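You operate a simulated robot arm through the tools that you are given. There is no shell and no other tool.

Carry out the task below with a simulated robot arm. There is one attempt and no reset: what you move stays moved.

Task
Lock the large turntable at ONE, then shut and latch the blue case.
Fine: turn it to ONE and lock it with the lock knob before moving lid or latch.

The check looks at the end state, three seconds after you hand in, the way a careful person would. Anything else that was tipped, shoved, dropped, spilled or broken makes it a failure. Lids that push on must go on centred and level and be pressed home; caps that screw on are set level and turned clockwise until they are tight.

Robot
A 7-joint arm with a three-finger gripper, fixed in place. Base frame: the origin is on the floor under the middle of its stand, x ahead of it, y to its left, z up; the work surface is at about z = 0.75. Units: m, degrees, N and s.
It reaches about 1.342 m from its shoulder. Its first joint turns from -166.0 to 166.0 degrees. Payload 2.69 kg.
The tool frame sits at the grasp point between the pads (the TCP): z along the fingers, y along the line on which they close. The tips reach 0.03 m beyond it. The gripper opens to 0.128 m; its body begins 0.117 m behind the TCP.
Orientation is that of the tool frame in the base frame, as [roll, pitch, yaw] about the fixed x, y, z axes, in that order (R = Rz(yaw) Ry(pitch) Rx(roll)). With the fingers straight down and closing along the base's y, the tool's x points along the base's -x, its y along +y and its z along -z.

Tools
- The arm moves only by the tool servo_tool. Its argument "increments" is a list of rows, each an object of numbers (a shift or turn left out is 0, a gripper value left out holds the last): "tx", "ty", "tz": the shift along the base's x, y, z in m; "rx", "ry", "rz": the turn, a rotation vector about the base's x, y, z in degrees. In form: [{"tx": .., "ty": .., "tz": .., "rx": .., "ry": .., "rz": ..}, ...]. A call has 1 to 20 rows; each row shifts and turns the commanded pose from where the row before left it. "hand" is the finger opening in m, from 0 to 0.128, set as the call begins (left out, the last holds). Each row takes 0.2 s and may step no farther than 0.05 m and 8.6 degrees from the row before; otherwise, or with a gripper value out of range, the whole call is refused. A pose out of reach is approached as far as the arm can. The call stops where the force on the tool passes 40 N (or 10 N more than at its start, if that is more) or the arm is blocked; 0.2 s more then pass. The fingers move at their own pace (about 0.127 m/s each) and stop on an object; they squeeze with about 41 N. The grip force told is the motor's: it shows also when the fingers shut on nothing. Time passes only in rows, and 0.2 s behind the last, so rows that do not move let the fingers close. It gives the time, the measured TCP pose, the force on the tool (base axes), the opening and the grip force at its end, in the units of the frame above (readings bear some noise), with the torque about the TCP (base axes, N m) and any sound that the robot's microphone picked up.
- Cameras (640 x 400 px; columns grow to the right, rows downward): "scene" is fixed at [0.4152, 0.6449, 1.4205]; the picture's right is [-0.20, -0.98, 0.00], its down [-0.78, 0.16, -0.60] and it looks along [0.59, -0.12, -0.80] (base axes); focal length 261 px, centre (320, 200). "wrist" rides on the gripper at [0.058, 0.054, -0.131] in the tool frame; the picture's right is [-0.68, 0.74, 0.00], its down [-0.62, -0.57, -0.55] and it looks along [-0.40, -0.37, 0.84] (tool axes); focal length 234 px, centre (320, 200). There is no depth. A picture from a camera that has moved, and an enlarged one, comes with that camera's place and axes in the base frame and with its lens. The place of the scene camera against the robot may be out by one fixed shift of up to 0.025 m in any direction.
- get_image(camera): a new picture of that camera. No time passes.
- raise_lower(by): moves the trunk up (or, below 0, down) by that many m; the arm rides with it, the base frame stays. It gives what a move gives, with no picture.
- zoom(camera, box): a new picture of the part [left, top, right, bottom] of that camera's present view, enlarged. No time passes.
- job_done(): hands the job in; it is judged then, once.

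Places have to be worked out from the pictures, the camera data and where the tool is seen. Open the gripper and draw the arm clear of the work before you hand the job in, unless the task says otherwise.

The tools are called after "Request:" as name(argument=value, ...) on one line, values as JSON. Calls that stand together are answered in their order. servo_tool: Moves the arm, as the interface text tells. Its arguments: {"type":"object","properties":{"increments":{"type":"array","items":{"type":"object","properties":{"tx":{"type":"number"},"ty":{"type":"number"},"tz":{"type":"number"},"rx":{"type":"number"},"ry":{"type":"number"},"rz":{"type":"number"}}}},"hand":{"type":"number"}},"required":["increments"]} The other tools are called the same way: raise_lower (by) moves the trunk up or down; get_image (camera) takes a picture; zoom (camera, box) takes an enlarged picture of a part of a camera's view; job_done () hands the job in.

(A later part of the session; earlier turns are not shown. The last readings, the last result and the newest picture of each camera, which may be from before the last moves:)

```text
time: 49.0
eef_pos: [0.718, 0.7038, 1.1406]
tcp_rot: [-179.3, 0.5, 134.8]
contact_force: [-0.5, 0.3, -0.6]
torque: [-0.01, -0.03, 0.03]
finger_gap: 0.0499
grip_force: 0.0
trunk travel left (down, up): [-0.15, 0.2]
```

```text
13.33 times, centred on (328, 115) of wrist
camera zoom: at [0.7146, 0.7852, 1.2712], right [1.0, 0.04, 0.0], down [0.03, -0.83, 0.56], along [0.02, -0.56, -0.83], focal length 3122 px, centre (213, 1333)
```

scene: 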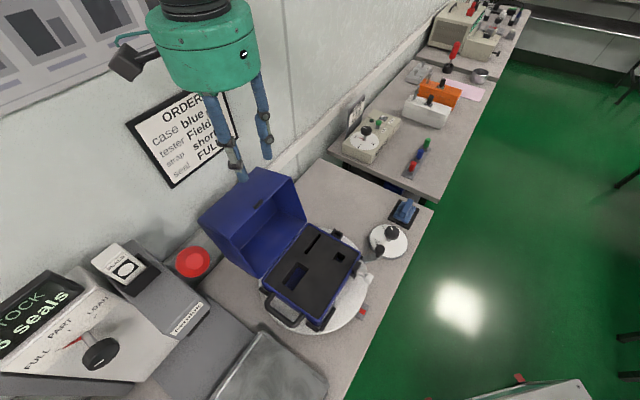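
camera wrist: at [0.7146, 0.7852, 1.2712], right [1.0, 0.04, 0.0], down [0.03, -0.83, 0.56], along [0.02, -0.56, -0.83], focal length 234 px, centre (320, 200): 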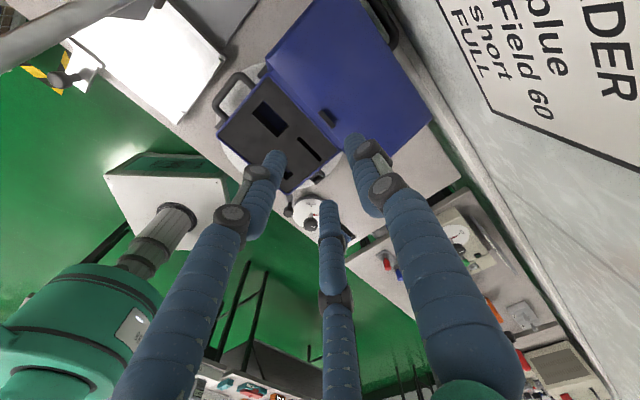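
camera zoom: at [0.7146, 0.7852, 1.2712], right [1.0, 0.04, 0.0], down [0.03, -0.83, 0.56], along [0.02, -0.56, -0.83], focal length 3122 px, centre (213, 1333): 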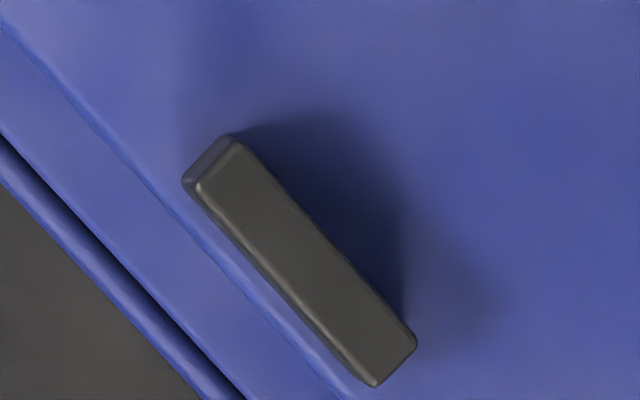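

Relative to the TCP axis, the catch's top centre is 11.7 mm and the lid's free edge 6.2 mm further toward the wall. I'll shift 5.7 mm in u, narrow the hand to 0.036, and descend to z≈1.05 to check.

Request:
servo_tool(increments=[{"tx": 0.004, "ty": 0.004, "tz": -0.02}, {"tz": -0.03}, {"tz": -0.03}, {"tz": -0.01}, {}], hand=0.036)

Request:
get_image(camera="wrist")

Request:
zoom(camera="wrist", box=[260, 110, 380, 210])

Request:
zoom(camera="scene", box=[190, 110, 320, 240])

```text
time: 50.2
eef_pos: [0.7232, 0.7084, 1.051]
tcp_rot: [-179.4, 0.5, 134.8]
contact_force: [0.6, 1.9, 0.3]
torque: [-0.01, -0.05, 0.02]
finger_gap: 0.0359
grip_force: 0.1
trunk travel left (down, up): [-0.15, 0.2]
```

```text
taken
camera wrist: at [0.7187, 0.7893, 1.181], right [1.0, 0.04, 0.0], down [0.03, -0.83, 0.56], along [0.02, -0.56, -0.83], focal length 234 px, centre (320, 200)
```

wrist: 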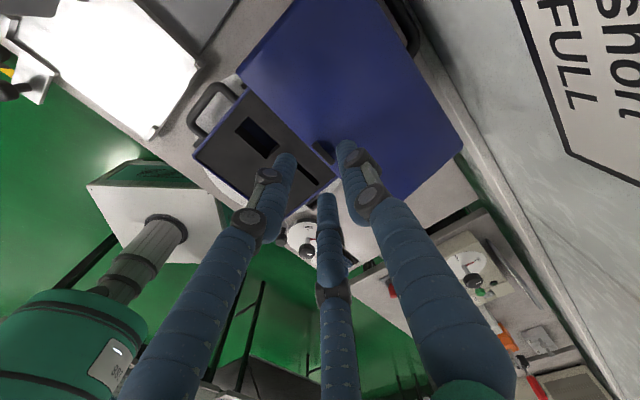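

```text
4.00 times, centred on (320, 160) of wrist
camera zoom: at [0.7187, 0.7893, 1.181], right [1.0, 0.04, 0.0], down [0.03, -0.83, 0.56], along [0.02, -0.56, -0.83], focal length 937 px, centre (320, 360)
```

zoom: 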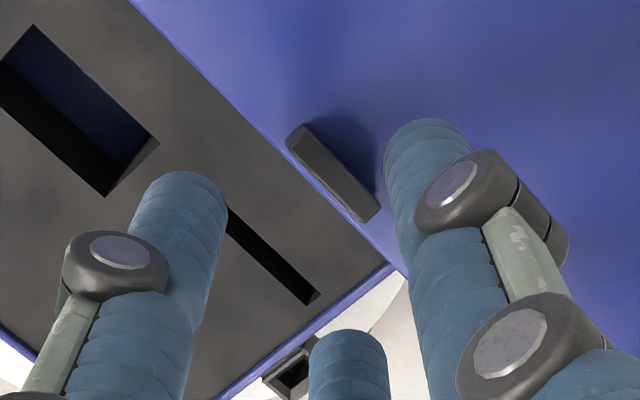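

```text
3.08 times, centred on (255, 175) of scene
camera zoom: at [0.4152, 0.6449, 1.4205], right [-0.2, -0.98, 0.0], down [-0.78, 0.16, -0.6], along [0.59, -0.12, -0.8], focal length 802 px, centre (520, 277)
```

zoom: 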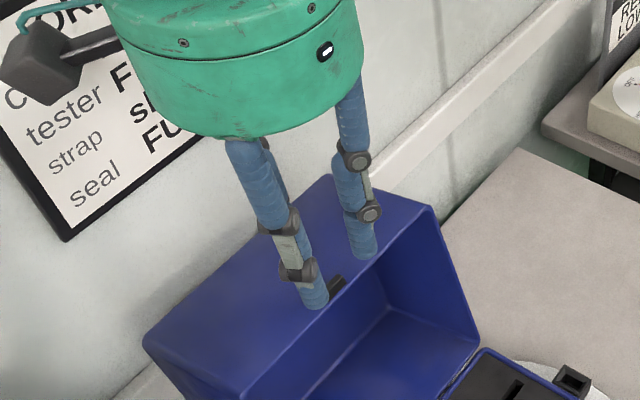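

Fingers straddle the catch: thumb on the wall side, the other two just in front of the lid edge. I'll open slightly to 0.044, shift 1 mm back, and descend gently watching the force.

Request:
servo_tool(increments=[{"tx": -0.001, "ty": -0.0007}, {"tz": -0.008}, {"tz": -0.008}, {"tz": -0.006}, {}], hand=0.044)

Request:
zoom(camera="wrist", box=[260, 110, 380, 210])

Request:
zoom(camera="scene", box=[220, 150, 300, 230])

```text
time: 51.4
eef_pos: [0.722, 0.7076, 1.0289]
tcp_rot: [-179.3, 0.5, 134.8]
contact_force: [0.2, -0.2, -1.1]
torque: [0.0, -0.05, 0.0]
finger_gap: 0.0438
grip_force: 0.1
trunk travel left (down, up): [-0.15, 0.2]
```

```text
4.00 times, centred on (320, 160) of wrist
camera zoom: at [0.7178, 0.7883, 1.1589], right [1.0, 0.04, 0.0], down [0.03, -0.83, 0.56], along [0.02, -0.56, -0.83], focal length 937 px, centre (320, 360)
```

zoom: 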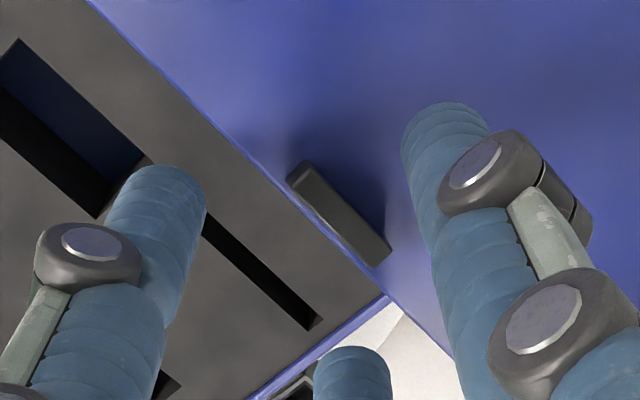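

```text
5.00 times, centred on (260, 190) of scene
camera zoom: at [0.4152, 0.6449, 1.4205], right [-0.2, -0.98, 0.0], down [-0.78, 0.16, -0.6], along [0.59, -0.12, -0.8], focal length 1304 px, centre (620, 250)
```

zoom: 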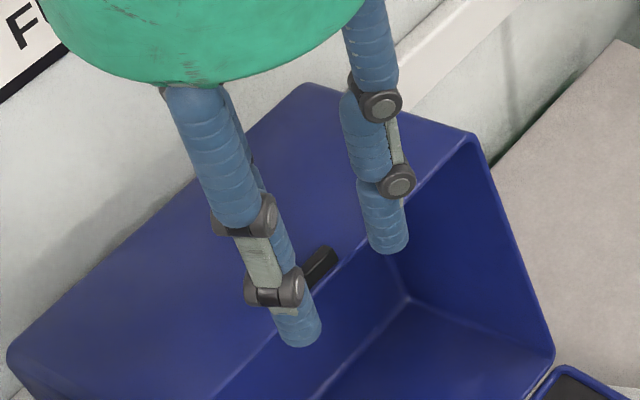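

Both front fingers hang in front of the lid edge and the thumb is behind the catch. I'll lower in 3 mm steps watching for contact.

Request:
servo_tool(increments=[{"tz": -0.003}, {"tz": -0.003}, {}])

Request:
zoom(camera="wrist", box=[280, 120, 380, 190])

```text
time: 52.2
eef_pos: [0.7206, 0.7067, 1.0241]
tcp_rot: [-179.3, 0.4, 134.9]
contact_force: [0.1, 0.9, -1.2]
torque: [0.0, -0.01, 0.02]
finger_gap: 0.044
grip_force: 0.1
trunk travel left (down, up): [-0.15, 0.2]
```

```text
5.71 times, centred on (330, 155) of wrist
camera zoom: at [0.7175, 0.7884, 1.1529], right [1.0, 0.04, 0.0], down [0.04, -0.83, 0.56], along [0.02, -0.56, -0.83], focal length 1338 px, centre (263, 457)
```

zoom: 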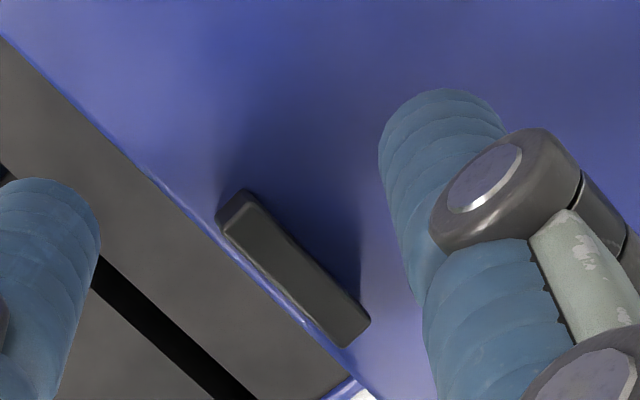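

Request:
servo_tool(increments=[{"tz": -0.002}, {"tz": -0.002}, {}])

```text
time: 53.0
eef_pos: [0.7199, 0.7078, 1.019]
tcp_rot: [-179.3, 0.4, 134.8]
contact_force: [-0.2, -1.1, 0.3]
torque: [-0.01, 0.0, -0.02]
finger_gap: 0.0439
grip_force: 0.0
trunk travel left (down, up): [-0.15, 0.2]
```

No contact yet at z≈1.020. I'll close gradually to 0.028 and check the forces.

Request:
servo_tool(increments=[{}, {}], hand=0.028)

Request:
zoom(camera="wrist", box=[280, 120, 380, 190])

Request:
zoom(camera="scene", box=[230, 170, 290, 220])

```text
time: 53.6
eef_pos: [0.7204, 0.7078, 1.0189]
tcp_rot: [-179.3, 0.4, 134.8]
contact_force: [0.2, 0.2, 0.8]
torque: [0.01, -0.03, -0.03]
finger_gap: 0.028
grip_force: 0.1
trunk travel left (down, up): [-0.15, 0.2]
```

```text
5.71 times, centred on (330, 155) of wrist
camera zoom: at [0.7173, 0.7884, 1.1491], right [1.0, 0.04, 0.0], down [0.04, -0.83, 0.56], along [0.02, -0.56, -0.83], focal length 1338 px, centre (263, 457)
```

zoom: 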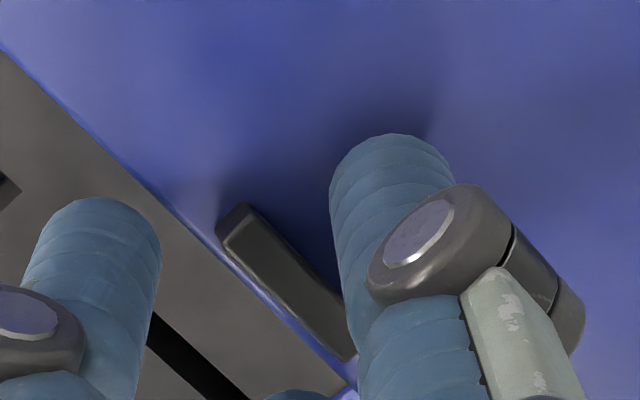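

```text
8.00 times, centred on (260, 195) of scene
camera zoom: at [0.4152, 0.6449, 1.4205], right [-0.2, -0.98, 0.0], down [-0.78, 0.16, -0.6], along [0.59, -0.12, -0.8], focal length 2086 px, centre (800, 240)
```

zoom: 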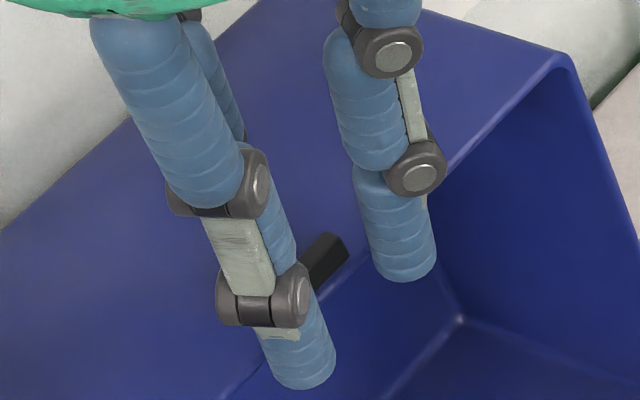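

The thumb is directly behind the catch's centre. Closing to grip the catch and lid edge.

Request:
servo_tool(increments=[{}, {}, {}], hand=0.012)

Request:
zoom(camera="wrist", box=[280, 120, 380, 190])

Request:
zoom(camera="scene", box=[230, 170, 290, 220])

```text
time: 54.4
eef_pos: [0.7189, 0.7084, 1.0189]
tcp_rot: [-179.4, 0.4, 134.9]
contact_force: [-2.0, 4.1, 5.1]
torque: [0.11, 0.12, -0.12]
finger_gap: 0.0139
grip_force: 37.4
trunk travel left (down, up): [-0.15, 0.2]
```

```text
5.71 times, centred on (330, 155) of wrist
camera zoom: at [0.717, 0.7888, 1.15], right [1.0, 0.04, 0.0], down [0.03, -0.83, 0.56], along [0.02, -0.56, -0.83], focal length 1338 px, centre (263, 457)
```

zoom: 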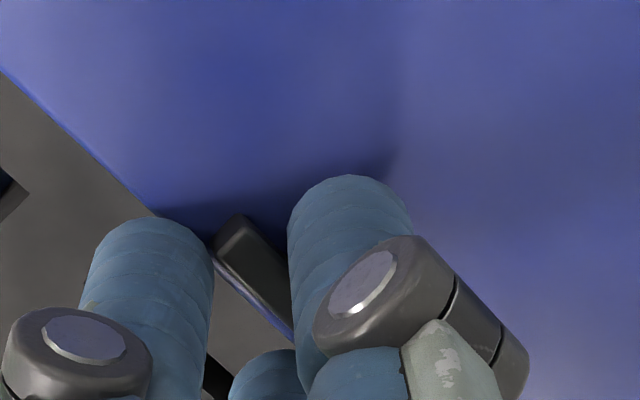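

```text
8.00 times, centred on (260, 195) of scene
camera zoom: at [0.4152, 0.6449, 1.4205], right [-0.2, -0.98, 0.0], down [-0.78, 0.16, -0.6], along [0.59, -0.12, -0.8], focal length 2086 px, centre (800, 240)
```

zoom: 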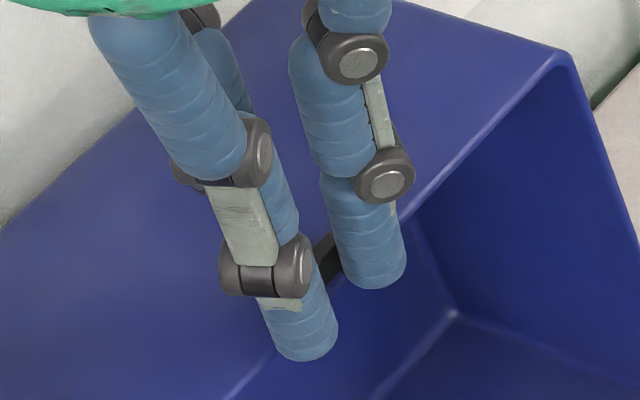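

Firm grip (gap 0.014). I now start rotating lid and gripper together about the hinge (≈u 0.971, z 0.834), first 6° to check the forces.

Request:
servo_tool(increments=[{"tx": -0.00688, "ty": -0.00688, "tz": 0.00174, "rx": 2.121, "ry": -2.121}, {"tx": -0.00694, "ty": -0.00694, "tz": 0.00124, "rx": 2.121, "ry": -2.121}, {}])

Request:
zoom(camera="scene", box=[190, 130, 320, 250])

Request:
zoom(camera="wrist", box=[280, 120, 380, 190])

```text
time: 55.2
eef_pos: [0.7063, 0.6943, 1.0216]
tcp_rot: [174.6, 0.5, 134.9]
contact_force: [-1.5, 2.1, 5.9]
torque: [0.06, 0.14, -0.21]
finger_gap: 0.0132
grip_force: 39.4
trunk travel left (down, up): [-0.15, 0.2]
```

```text
3.33 times, centred on (255, 190) of scene
camera zoom: at [0.4152, 0.6449, 1.4205], right [-0.2, -0.98, 0.0], down [-0.78, 0.16, -0.6], along [0.59, -0.12, -0.8], focal length 869 px, centre (537, 233)
```

zoom: 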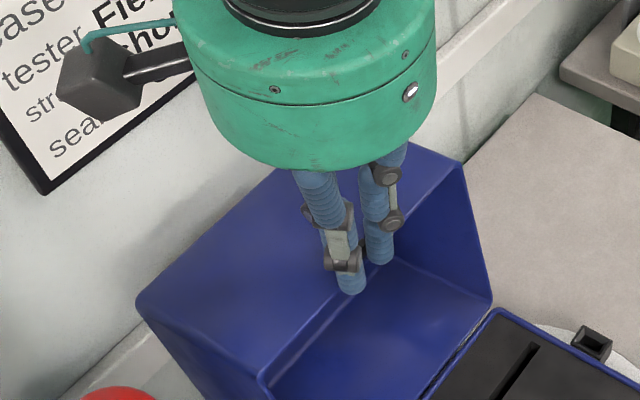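

```text
5.71 times, centred on (330, 155) of wrist
camera zoom: at [0.6935, 0.7649, 1.1581], right [1.0, 0.04, 0.07], down [0.0, -0.87, 0.5], along [0.08, -0.5, -0.86], focal length 1338 px, centre (263, 457)
```

zoom: 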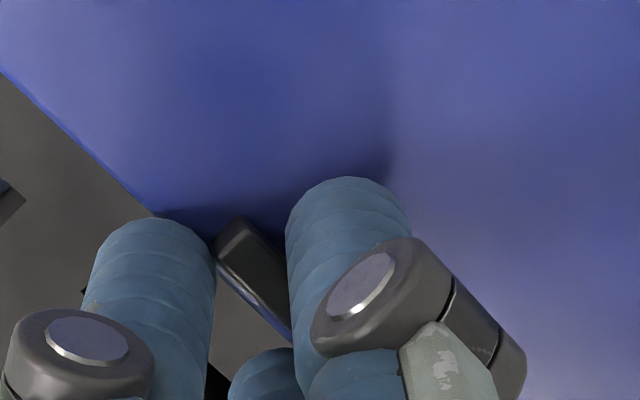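

The lid swings with the gripper and the forces are small. Continuing 24° more.

Request:
servo_tool(increments=[{"tx": -0.00697, "ty": -0.00697, "tz": 0.00073, "rx": 2.121, "ry": -2.121}, {"tx": -0.00699, "ty": -0.00699, "tz": 0.00021, "rx": 2.121, "ry": -2.121}, {"tx": -0.00699, "ty": -0.00699, "tz": -0.00031, "rx": 2.121, "ry": -2.121}, {"tx": -0.00696, "ty": -0.00696, "tz": -0.00083, "rx": 2.121, "ry": -2.121}, {}])

Request:
zoom(camera="wrist", box=[280, 120, 380, 190])

```text
time: 56.4
eef_pos: [0.6787, 0.6648, 1.0219]
tcp_rot: [162.6, 0.3, 134.8]
contact_force: [-2.2, 0.9, 11.7]
torque: [0.08, 0.12, -0.23]
finger_gap: 0.0131
grip_force: 39.7
trunk travel left (down, up): [-0.15, 0.2]
```

```text
5.71 times, centred on (330, 155) of wrist
camera zoom: at [0.6452, 0.7161, 1.1636], right [0.97, 0.01, 0.22], down [-0.07, -0.93, 0.36], along [0.21, -0.36, -0.91], focal length 1338 px, centre (263, 457)
```

zoom: 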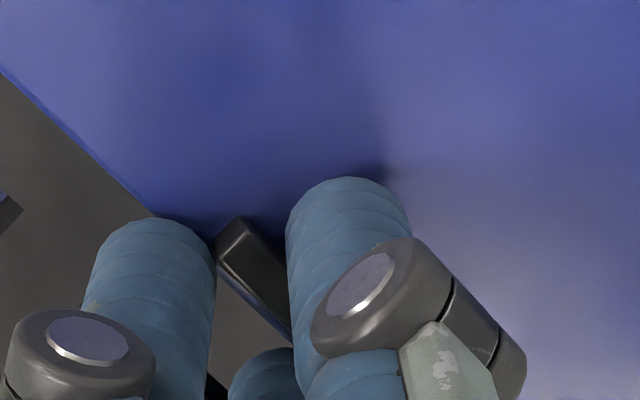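

Slight upward push (12 N) means I'm ~1 mm too deep; I'll add 1 mm radially and continue 18°.

Request:
servo_tool(increments=[{"tx": -0.00693, "ty": -0.00693, "tz": -0.0004, "rx": 2.121, "ry": -2.121}, {"tx": -0.00687, "ty": -0.00687, "tz": -0.00185, "rx": 2.121, "ry": -2.121}, {"tx": -0.00679, "ty": -0.00679, "tz": -0.00236, "rx": 2.121, "ry": -2.121}, {"tx": -0.00669, "ty": -0.00669, "tz": -0.00286, "rx": 2.121, "ry": -2.121}, {}])

Request:
zoom(camera="wrist", box=[280, 120, 380, 190])

Request:
get_image(camera="scene")

```text
time: 57.6
eef_pos: [0.6509, 0.6376, 1.0144]
tcp_rot: [150.7, 0.3, 134.6]
contact_force: [-1.5, -2.3, 4.6]
torque: [0.01, 0.13, -0.13]
finger_gap: 0.0135
grip_force: 8.5
trunk travel left (down, up): [-0.15, 0.2]
```

```text
5.71 times, centred on (330, 155) of wrist
camera zoom: at [0.597, 0.6676, 1.1547], right [0.93, -0.03, 0.36], down [-0.11, -0.97, 0.21], along [0.35, -0.23, -0.91], focal length 1338 px, centre (263, 457)
```

zoom: 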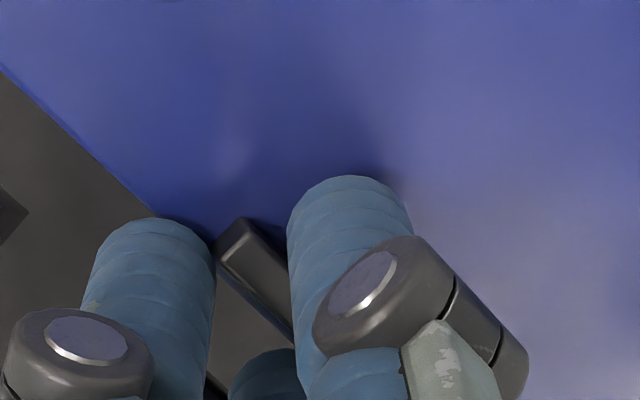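

```text
taken
```

scene: 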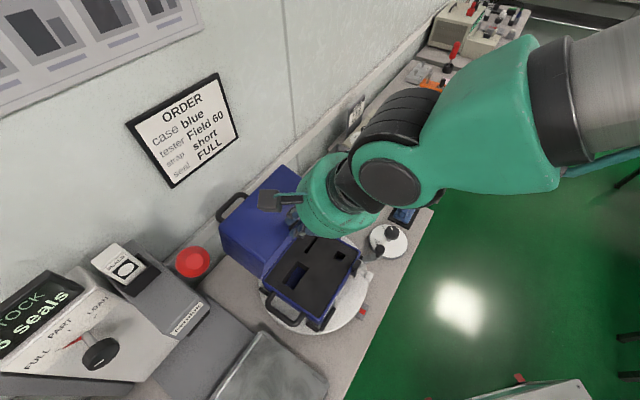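

30° done; the lid is following nicely. Continuing.

Request:
servo_tool(increments=[{"tx": -0.00658, "ty": -0.00658, "tz": -0.0029, "rx": 2.121, "ry": -2.121}, {"tx": -0.00645, "ty": -0.00645, "tz": -0.00383, "rx": 2.121, "ry": -2.121}, {"tx": -0.00629, "ty": -0.00629, "tz": -0.0043, "rx": 2.121, "ry": -2.121}, {"tx": -0.00613, "ty": -0.00613, "tz": -0.00477, "rx": 2.121, "ry": -2.121}, {}])

Request:
zoom(camera="wrist", box=[280, 120, 380, 190])

```text
time: 58.8
eef_pos: [0.6261, 0.6129, 0.9973]
tcp_rot: [138.7, 0.2, 134.7]
contact_force: [-2.0, -0.8, 0.1]
torque: [0.07, 0.25, -0.1]
finger_gap: 0.0133
grip_force: 27.9
trunk travel left (down, up): [-0.15, 0.2]
```

```text
5.71 times, centred on (330, 155) of wrist
camera zoom: at [0.5511, 0.6222, 1.1323], right [0.87, -0.09, 0.49], down [-0.13, -0.99, 0.04], along [0.48, -0.1, -0.87], focal length 1338 px, centre (263, 457)
```

zoom: 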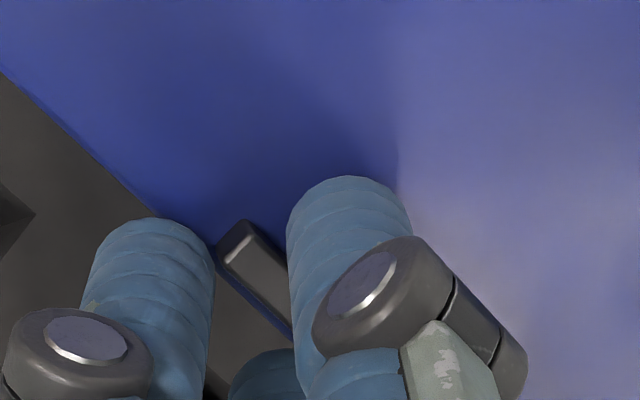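

Request:
servo_tool(increments=[{"tx": -0.00594, "ty": -0.00594, "tz": -0.00521, "rx": 2.121, "ry": -2.121}, {"tx": -0.00574, "ty": -0.00574, "tz": -0.00564, "rx": 2.121, "ry": -2.121}, {"tx": -0.00553, "ty": -0.00553, "tz": -0.00606, "rx": 2.121, "ry": -2.121}, {"tx": -0.00529, "ty": -0.00529, "tz": -0.00646, "rx": 2.121, "ry": -2.121}, {}])

Request:
get_image(camera="wrist")

Request:
get_image(camera="scene")

```text
time: 60.0
eef_pos: [0.6018, 0.6055, 0.982]
tcp_rot: [129.4, -0.9, 135.7]
contact_force: [-1.5, -5.0, 5.5]
torque: [0.18, 0.42, -0.2]
finger_gap: 0.013
grip_force: 39.6
out of reach, approached as far as the arm can: row 3, 4
trunk travel left (down, up): [-0.15, 0.2]
```

```text
taken
camera wrist: at [0.5148, 0.5959, 1.1082], right [0.82, -0.14, 0.56], down [-0.1, -0.99, -0.1], along [0.57, 0.02, -0.82], focal length 234 px, centre (320, 200)
```

wrist: 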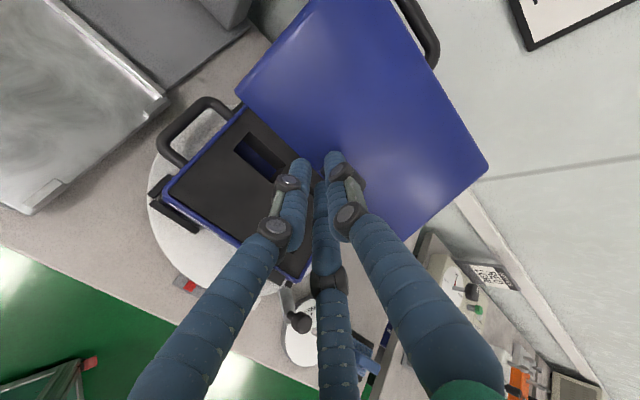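

```text
taken
```

scene: 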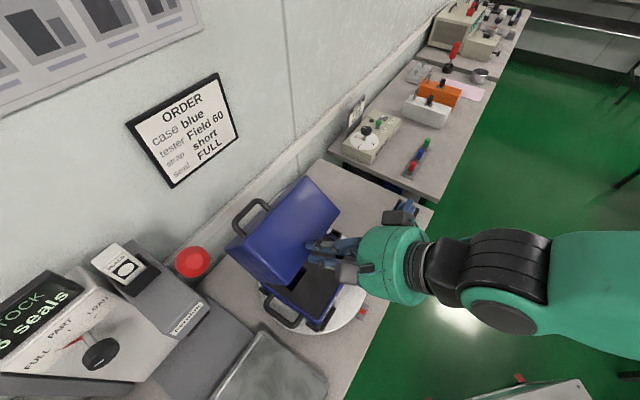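

The arm reached a limit near tilt 54° (it's ~1 cm off the commanded pose). The lid is now about at its balance point. I'll take back 6° of tilt while keeping the position, to see if the pose becomes reachable.

Request:
servo_tool(increments=[{"rx": -2.1, "ry": 2.1}, {"rx": -2.1, "ry": 2.1}, {}])

Request:
get_image(camera="wrist")

```text
time: 60.8
eef_pos: [0.6018, 0.6045, 0.9826]
tcp_rot: [135.3, -1.0, 135.6]
contact_force: [-3.0, -4.2, 6.0]
torque: [0.03, 0.18, -0.2]
finger_gap: 0.013
grip_force: 8.7
trunk travel left (down, up): [-0.15, 0.2]
```

```text
taken
camera wrist: at [0.5238, 0.6054, 1.1141], right [0.86, -0.1, 0.51], down [-0.11, -0.99, -0.02], along [0.5, -0.04, -0.86], focal length 234 px, centre (320, 200)
```

wrist: 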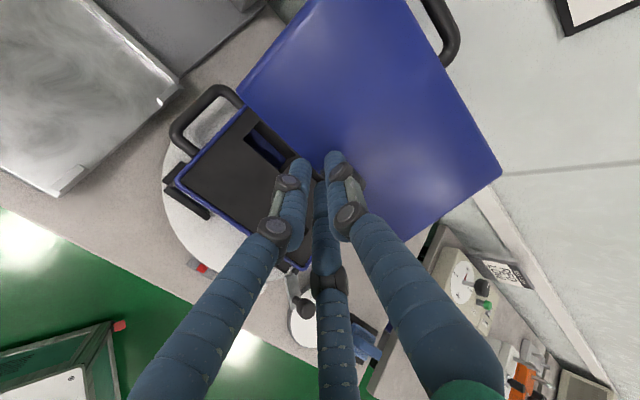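

Request:
zoom(camera="wrist", box=[280, 120, 380, 190])

Request:
zoom(camera="scene", box=[210, 160, 380, 340])

```text
5.71 times, centred on (330, 155) of wrist
camera zoom: at [0.5238, 0.6054, 1.1141], right [0.86, -0.1, 0.51], down [-0.11, -0.99, -0.02], along [0.5, -0.04, -0.86], focal length 1338 px, centre (263, 457)
```

zoom: 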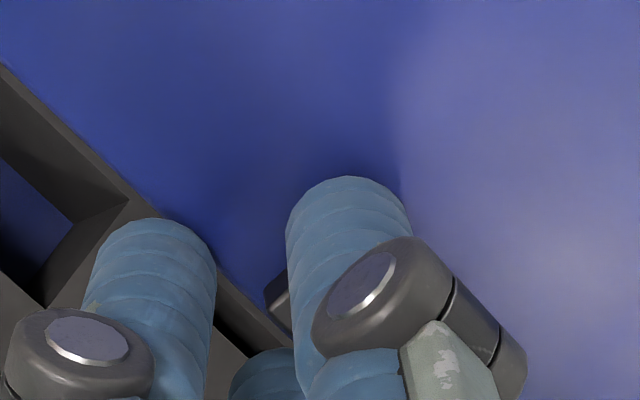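

```text
2.22 times, centred on (295, 250) of scene
camera zoom: at [0.4152, 0.6449, 1.4205], right [-0.2, -0.98, 0.0], down [-0.78, 0.16, -0.6], along [0.59, -0.12, -0.8], focal length 579 px, centre (376, 89)
```

zoom: 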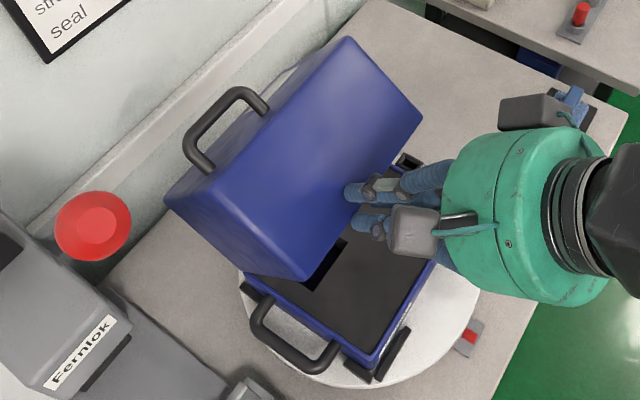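

The fingers slid ≈1 cm along the catch but still hold it. With the tilt back at 45°, I'll try to re-centre along w (+6 mm) gently.

Request:
servo_tool(increments=[{"tx": 0.002, "ty": -0.002}, {"tx": 0.002, "ty": -0.002}, {}])

Request:
zoom(camera="wrist", box=[280, 120, 380, 190])

```text
time: 61.6
eef_pos: [0.6054, 0.6018, 0.9826]
tcp_rot: [135.2, -1.0, 135.8]
contact_force: [-13.0, 2.6, 7.8]
torque: [0.14, 0.41, 0.13]
finger_gap: 0.0132
grip_force: 17.5
trunk travel left (down, up): [-0.15, 0.2]
```

```text
5.71 times, centred on (330, 155) of wrist
camera zoom: at [0.5273, 0.6018, 1.1149], right [0.86, -0.1, 0.51], down [-0.11, -0.99, -0.02], along [0.51, -0.04, -0.86], focal length 1338 px, centre (263, 457)
```

zoom: 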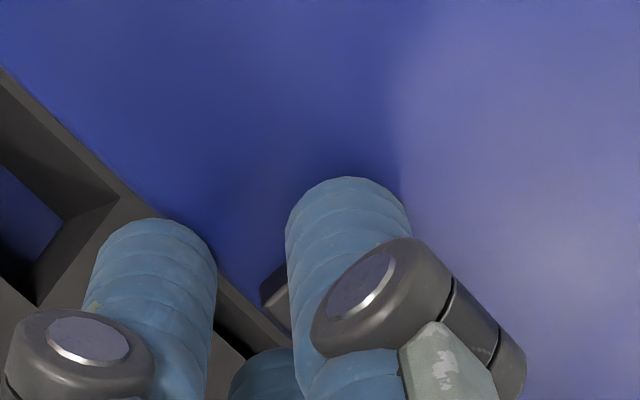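

Re-centring works. Now I'll keep the tilt fixed and translate the fingertips along the lid's arc for 12° more, past the balance point.

Request:
servo_tool(increments=[{"tx": -0.0046, "ty": -0.0046, "tz": -0.0052}, {"tx": -0.00445, "ty": -0.00445, "tz": -0.0055}, {}])

Request:
zoom(camera="wrist", box=[280, 120, 380, 190])

```text
time: 62.4
eef_pos: [0.5973, 0.5912, 0.9723]
tcp_rot: [135.2, -1.0, 135.7]
contact_force: [-1.6, -2.3, 1.4]
torque: [0.08, 0.01, -0.07]
finger_gap: 0.013
grip_force: 8.2
trunk travel left (down, up): [-0.15, 0.2]
```

```text
5.71 times, centred on (330, 155) of wrist
camera zoom: at [0.5191, 0.5919, 1.103], right [0.86, -0.1, 0.51], down [-0.11, -0.99, -0.02], along [0.5, -0.04, -0.86], focal length 1338 px, centre (263, 457)
```

zoom: 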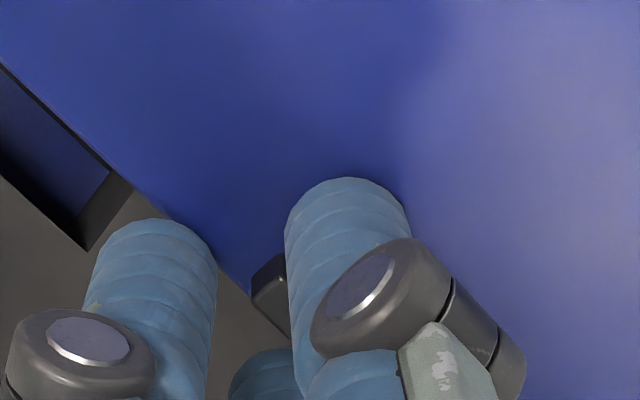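

Request:
servo_tool(increments=[{"tx": -0.0042, "ty": -0.0042, "tz": -0.0059}, {"tx": -0.004, "ty": -0.004, "tz": -0.0062}, {"tx": -0.00375, "ty": -0.00375, "tz": -0.0064}, {"tx": -0.0035, "ty": -0.0035, "tz": -0.0067}, {}])

Request:
get_image(camera="wrist")

Request:
get_image(camera="scene")

```text
time: 63.6
eef_pos: [0.5807, 0.5753, 0.9456]
tcp_rot: [135.4, -0.9, 135.7]
contact_force: [-11.5, -8.3, 12.1]
torque: [0.46, -0.15, 0.05]
finger_gap: 0.0131
grip_force: 17.7
trunk travel left (down, up): [-0.15, 0.2]
```

```text
taken
camera wrist: at [0.5022, 0.5769, 1.0783], right [0.86, -0.1, 0.51], down [-0.11, -0.99, -0.02], along [0.51, -0.04, -0.86], focal length 234 px, centre (320, 200)
```

wrist: 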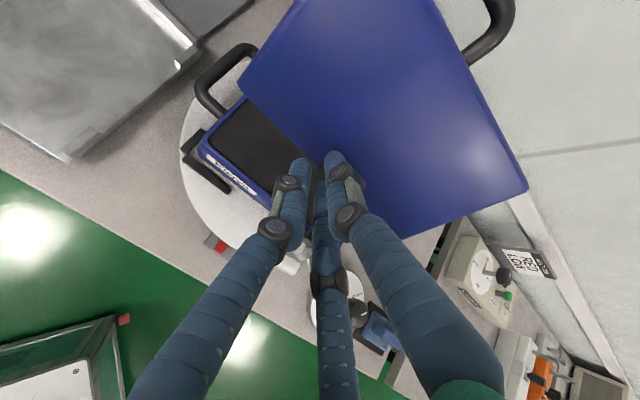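

```text
taken
```

scene: 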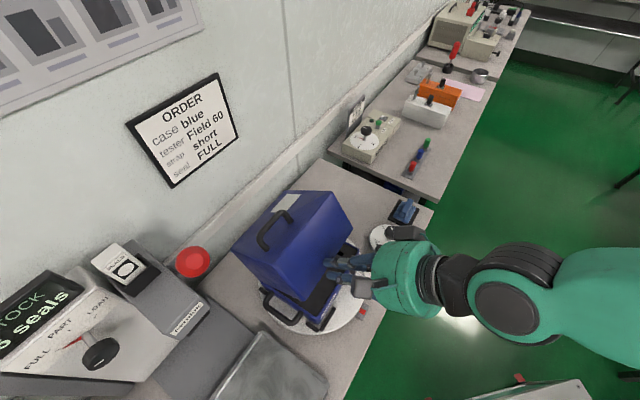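

The lid is past balance (≈35° open) and still held. I'll keep lowering it along the arc another ~15°.

Request:
servo_tool(increments=[{"tx": -0.004, "ty": -0.004, "tz": -0.0063}, {"tx": -0.003, "ty": -0.003, "tz": -0.0072}, {"tx": -0.00276, "ty": -0.00276, "tz": -0.0074}, {}])

Request:
zoom(camera="wrist", box=[260, 110, 380, 210])

Request:
zoom(camera="scene", box=[230, 180, 430, 340])

```text
time: 64.6
eef_pos: [0.5776, 0.5752, 0.9432]
tcp_rot: [135.4, -1.2, 135.8]
contact_force: [-10.2, -9.9, 13.5]
torque: [0.48, -0.2, -0.04]
finger_gap: 0.0128
grip_force: 18.1
out of reach, approached as far as the arm can: row 1, 2, 3
trunk travel left (down, up): [-0.15, 0.2]
```

```text
4.00 times, centred on (320, 160) of wrist
camera zoom: at [0.5005, 0.5752, 1.0752], right [0.86, -0.1, 0.5], down [-0.11, -0.99, -0.02], along [0.5, -0.04, -0.86], focal length 937 px, centre (320, 360)
```

zoom: 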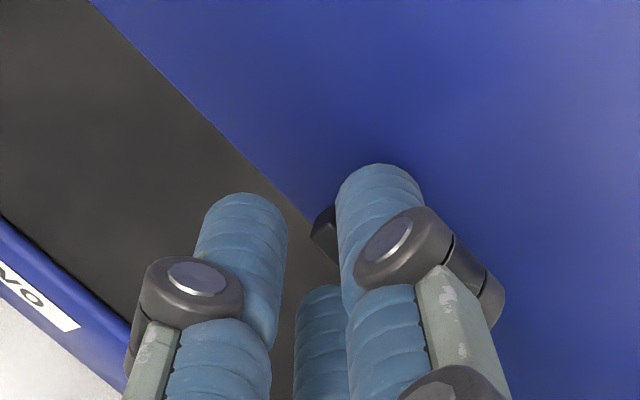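

```text
2.50 times, centred on (330, 260) of scene
camera zoom: at [0.4152, 0.6449, 1.4205], right [-0.2, -0.98, 0.0], down [-0.78, 0.16, -0.6], along [0.59, -0.12, -0.8], focal length 652 px, centre (295, 50)
```

zoom: 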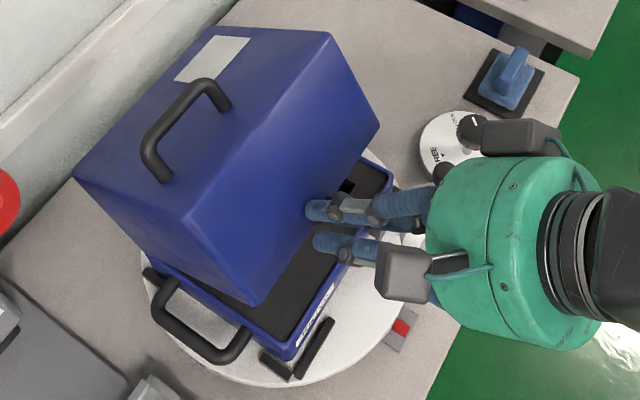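

The arm can't fold further in this posture, but the lid is past its balance point. I'll open the fingers a little and see whether the lid settles onto the two lower fingers.

Request:
servo_tool(increments=[{}, {}], hand=0.03)

Request:
zoom(camera="scene", box=[230, 180, 430, 340])

Request:
zoom(camera="wrist", box=[260, 110, 380, 210])

```text
time: 65.2
eef_pos: [0.5786, 0.5744, 0.9425]
tcp_rot: [135.4, -1.2, 135.9]
contact_force: [-6.6, -9.1, 10.4]
torque: [0.3, -0.33, -0.05]
finger_gap: 0.0286
grip_force: 0.1
trunk travel left (down, up): [-0.15, 0.2]
```

```text
2.50 times, centred on (330, 260) of scene
camera zoom: at [0.4152, 0.6449, 1.4205], right [-0.2, -0.98, 0.0], down [-0.78, 0.16, -0.6], along [0.59, -0.12, -0.8], focal length 652 px, centre (295, 50)
```

zoom: 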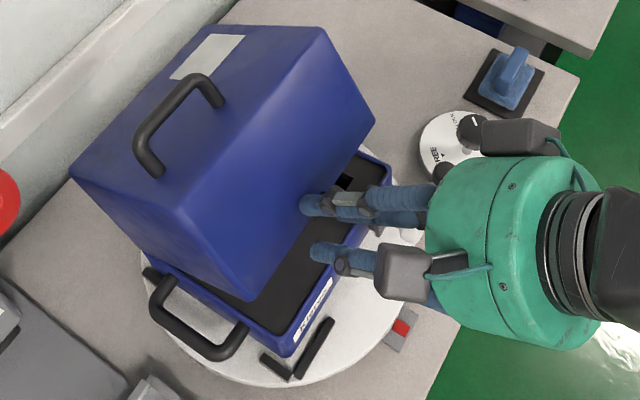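

```text
4.00 times, centred on (320, 160) of wrist
camera zoom: at [0.5008, 0.5754, 1.0752], right [0.86, -0.1, 0.5], down [-0.11, -0.99, -0.02], along [0.5, -0.04, -0.86], focal length 937 px, centre (320, 360)
```

zoom: 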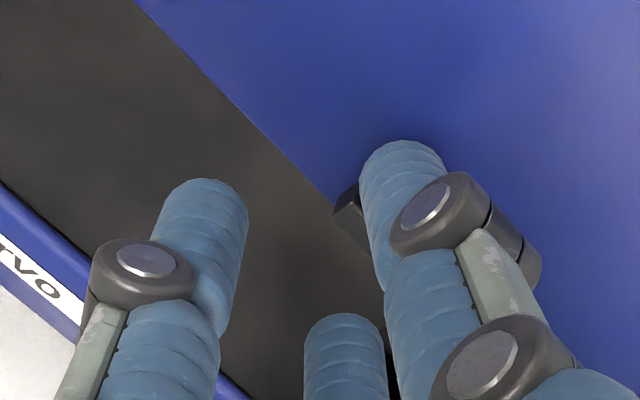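

The lid moved slightly back with the thumb, probably because my fingertips press inward on it (≈16 N). I'll relieve that by moving up 2–3 mm and see which way the lid tends to go.

Request:
servo_tool(increments=[{"tz": 0.0015}, {"tz": 0.0015}, {}])

Request:
zoom(camera="wrist", box=[260, 110, 380, 210])

```text
time: 66.0
eef_pos: [0.5802, 0.5759, 0.9469]
tcp_rot: [135.2, -1.0, 135.7]
contact_force: [-10.0, -10.9, 9.4]
torque: [0.12, 0.01, -0.18]
finger_gap: 0.0311
grip_force: 0.0
trunk travel left (down, up): [-0.15, 0.2]
```

```text
4.00 times, centred on (320, 160) of wrist
camera zoom: at [0.5005, 0.5758, 1.078], right [0.86, -0.1, 0.51], down [-0.11, -0.99, -0.02], along [0.51, -0.04, -0.86], focal length 937 px, centre (320, 360)
```

zoom: 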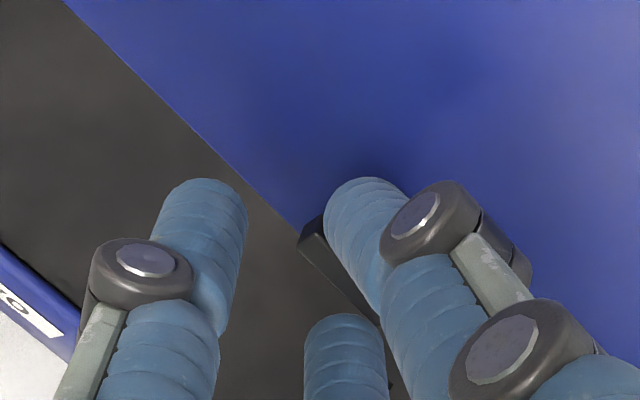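

Request:
servo_tool(increments=[{"tz": 0.002}, {"tz": 0.002}, {}])

Request:
zoom(camera="wrist", box=[260, 110, 380, 210])

Request:
zoom(camera="scene", box=[230, 180, 430, 340])

```text
time: 66.8
eef_pos: [0.5789, 0.5761, 0.9498]
tcp_rot: [135.4, -1.0, 135.7]
contact_force: [-0.4, -1.0, -0.9]
torque: [-0.01, 0.02, 0.04]
finger_gap: 0.0314
grip_force: 0.1
trunk travel left (down, up): [-0.15, 0.2]
```

```text
4.00 times, centred on (320, 160) of wrist
camera zoom: at [0.5008, 0.5763, 1.0816], right [0.86, -0.1, 0.51], down [-0.11, -0.99, -0.02], along [0.51, -0.04, -0.86], focal length 937 px, centre (320, 360)
```

zoom: 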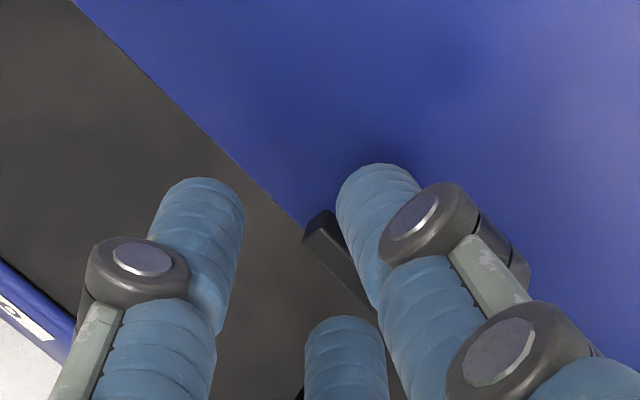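

```text
2.50 times, centred on (330, 260) of scene
camera zoom: at [0.4152, 0.6449, 1.4205], right [-0.2, -0.98, 0.0], down [-0.78, 0.16, -0.6], along [0.59, -0.12, -0.8], focal length 652 px, centre (295, 50)
```

zoom: 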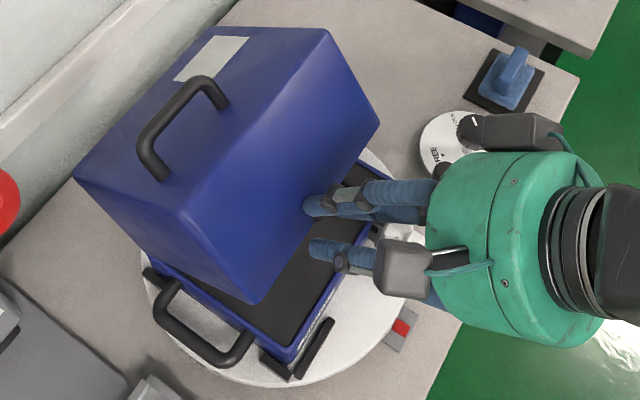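

Force is now zero and the lid stays put at about 35° open. I'll open a bit more to see whether the lid stays by itself.

Request:
servo_tool(increments=[{}, {}], hand=0.044)

Request:
zoom(camera="wrist", box=[260, 110, 380, 210])

Request:
zoom(camera="scene", box=[230, 180, 430, 340])

```text
time: 67.4
eef_pos: [0.5792, 0.5759, 0.9494]
tcp_rot: [135.4, -1.1, 135.6]
contact_force: [-2.2, -1.7, 1.9]
torque: [0.03, -0.08, 0.0]
finger_gap: 0.0459
grip_force: 0.1
trunk travel left (down, up): [-0.15, 0.2]
```

```text
4.00 times, centred on (320, 160) of wrist
camera zoom: at [0.5007, 0.5763, 1.0817], right [0.86, -0.1, 0.51], down [-0.11, -0.99, -0.02], along [0.51, -0.04, -0.86], focal length 937 px, centre (320, 360)
```

zoom: 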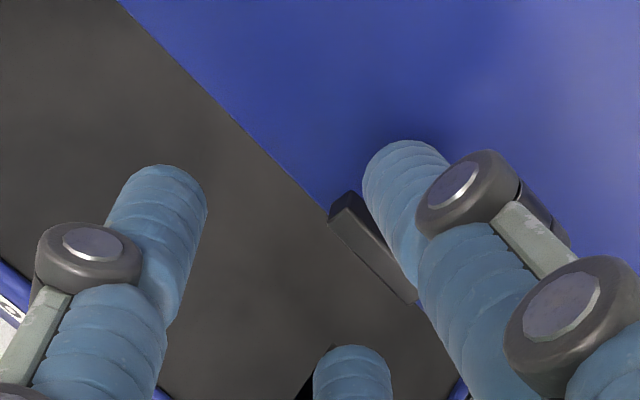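

```text
2.50 times, centred on (330, 260) of scene
camera zoom: at [0.4152, 0.6449, 1.4205], right [-0.2, -0.98, 0.0], down [-0.78, 0.16, -0.6], along [0.59, -0.12, -0.8], focal length 652 px, centre (295, 50)
```

zoom: 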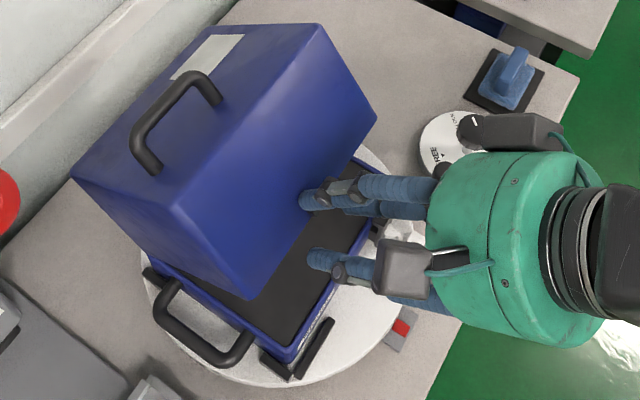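

The lid follows the thumb, so it isn't clearly past balance. The limit is likely a wrist-pitch joint, which less tilt relieves; I'll regrip and continue lowering along the arc while reducing the tilt.

Request:
servo_tool(increments=[{}, {}, {}], hand=0.014)

Request:
servo_tool(increments=[{"tx": -0.0026, "ty": -0.0026, "tz": -0.0049, "rx": -2.121, "ry": 2.121}, {"tx": -0.0023, "ty": -0.0023, "tz": -0.0063, "rx": -2.121, "ry": 2.121}, {}])

Request:
zoom(camera="wrist", box=[260, 110, 380, 210])

Request:
zoom(camera="scene", box=[230, 180, 430, 340])

```text
time: 68.2
eef_pos: [0.5793, 0.5762, 0.9489]
tcp_rot: [135.3, -1.1, 135.7]
contact_force: [-1.2, -0.7, -0.7]
torque: [-0.04, 0.0, 0.03]
finger_gap: 0.0143
grip_force: 0.1
trunk travel left (down, up): [-0.15, 0.2]
```

```text
time: 69.0
eef_pos: [0.5752, 0.5692, 0.9381]
tcp_rot: [141.4, -1.1, 135.5]
contact_force: [-7.3, -6.5, 4.5]
torque: [0.02, 0.05, -0.1]
finger_gap: 0.0128
grip_force: 0.0
trunk travel left (down, up): [-0.15, 0.2]
```

```text
4.00 times, centred on (320, 160) of wrist
camera zoom: at [0.5055, 0.5807, 1.0751], right [0.89, -0.07, 0.45], down [-0.11, -0.99, 0.06], along [0.44, -0.1, -0.89], focal length 937 px, centre (320, 360)
```

zoom: 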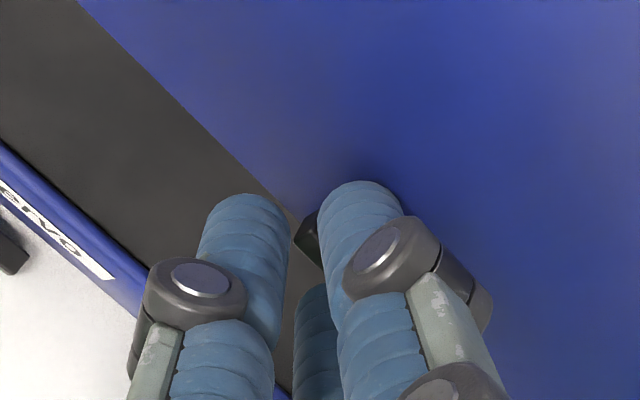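

```text
2.50 times, centred on (330, 260) of scene
camera zoom: at [0.4152, 0.6449, 1.4205], right [-0.2, -0.98, 0.0], down [-0.78, 0.16, -0.6], along [0.59, -0.12, -0.8], focal length 652 px, centre (295, 50)
```

zoom: 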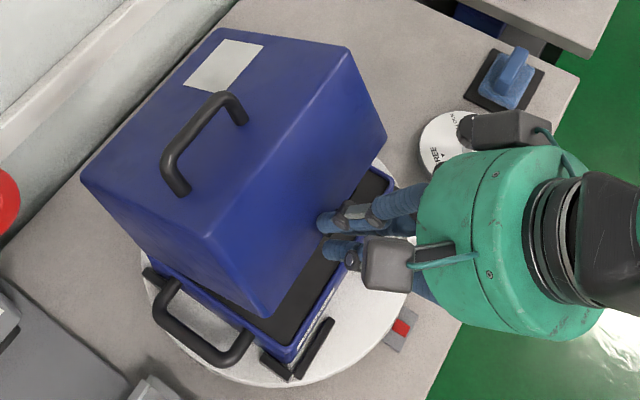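

That works; the lid is closing further. Continuing with the tilt reduction.

Request:
servo_tool(increments=[{"tx": -0.0022, "ty": -0.0022, "tz": -0.006, "rx": -2.121, "ry": 2.121}, {"tx": -0.0019, "ty": -0.0019, "tz": -0.0066, "rx": -2.121, "ry": 2.121}, {"tx": -0.0016, "ty": -0.0016, "tz": -0.0069, "rx": -2.121, "ry": 2.121}, {}])

Request:
zoom(camera="wrist", box=[260, 110, 380, 210])

Request:
zoom(camera="scene", box=[230, 180, 430, 340])

```text
time: 70.0
eef_pos: [0.5686, 0.5643, 0.9171]
tcp_rot: [150.3, -1.2, 135.4]
contact_force: [-0.2, -0.9, 0.3]
torque: [-0.05, 0.05, -0.01]
finger_gap: 0.0158
grip_force: 0.0
trunk travel left (down, up): [-0.15, 0.2]
```

```text
4.00 times, centred on (320, 160) of wrist
camera zoom: at [0.516, 0.5907, 1.0593], right [0.94, -0.02, 0.35], down [-0.09, -0.98, 0.18], along [0.34, -0.21, -0.92], focal length 937 px, centre (320, 360)
```

zoom: 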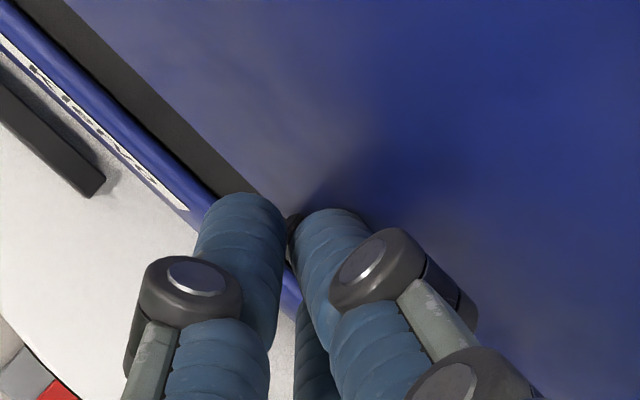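

```text
2.50 times, centred on (330, 260) of scene
camera zoom: at [0.4152, 0.6449, 1.4205], right [-0.2, -0.98, 0.0], down [-0.78, 0.16, -0.6], along [0.59, -0.12, -0.8], focal length 652 px, centre (295, 50)
```

zoom: 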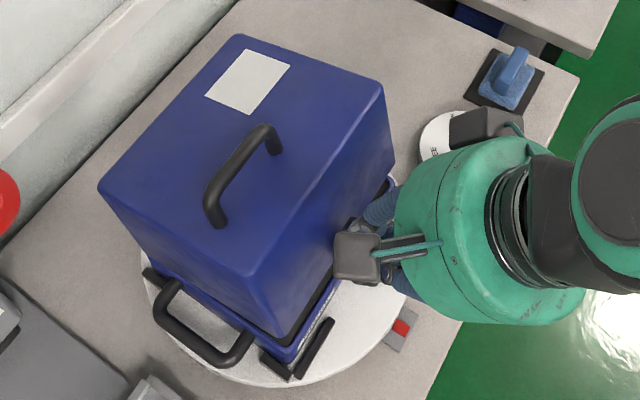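

The lid is now only ~20° open and clearly past balance, resting on the two lower fingers. I'll lower ~1.5 cm more, then open and withdraw.

Request:
servo_tool(increments=[{"tx": -0.001, "ty": -0.001, "tz": -0.0075}, {"tx": -0.001, "ty": -0.001, "tz": -0.0075}, {}])

Request:
zoom(camera="wrist", box=[260, 110, 380, 210])

Request:
get_image(camera="wrist")

```text
time: 70.8
eef_pos: [0.567, 0.5621, 0.9027]
tcp_rot: [150.3, -1.2, 135.4]
contact_force: [-6.7, -6.5, 2.0]
torque: [-0.11, 0.09, 0.0]
finger_gap: 0.0188
grip_force: 0.9
trunk travel left (down, up): [-0.15, 0.2]
```

```text
4.00 times, centred on (320, 160) of wrist
camera zoom: at [0.5137, 0.5883, 1.0448], right [0.94, -0.02, 0.35], down [-0.09, -0.98, 0.18], along [0.34, -0.2, -0.92], focal length 937 px, centre (320, 360)
```

zoom: 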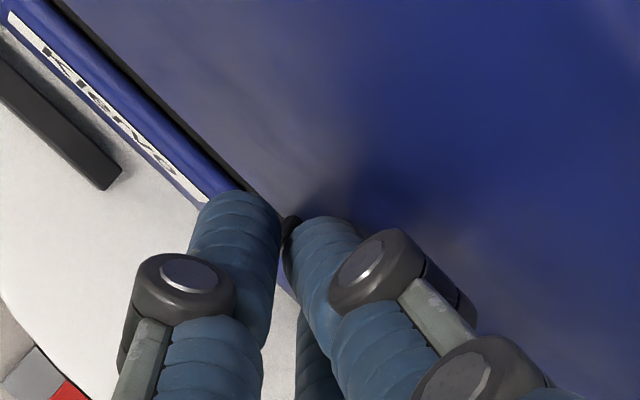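

```text
taken
camera wrist: at [0.5137, 0.5883, 1.0448], right [0.94, -0.02, 0.35], down [-0.09, -0.98, 0.18], along [0.34, -0.2, -0.92], focal length 234 px, centre (320, 200)
```

wrist: 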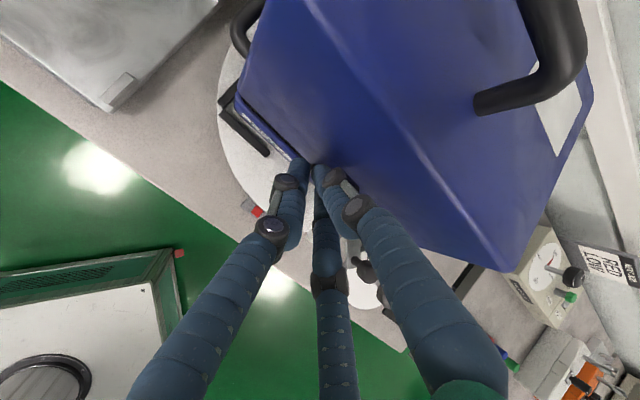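

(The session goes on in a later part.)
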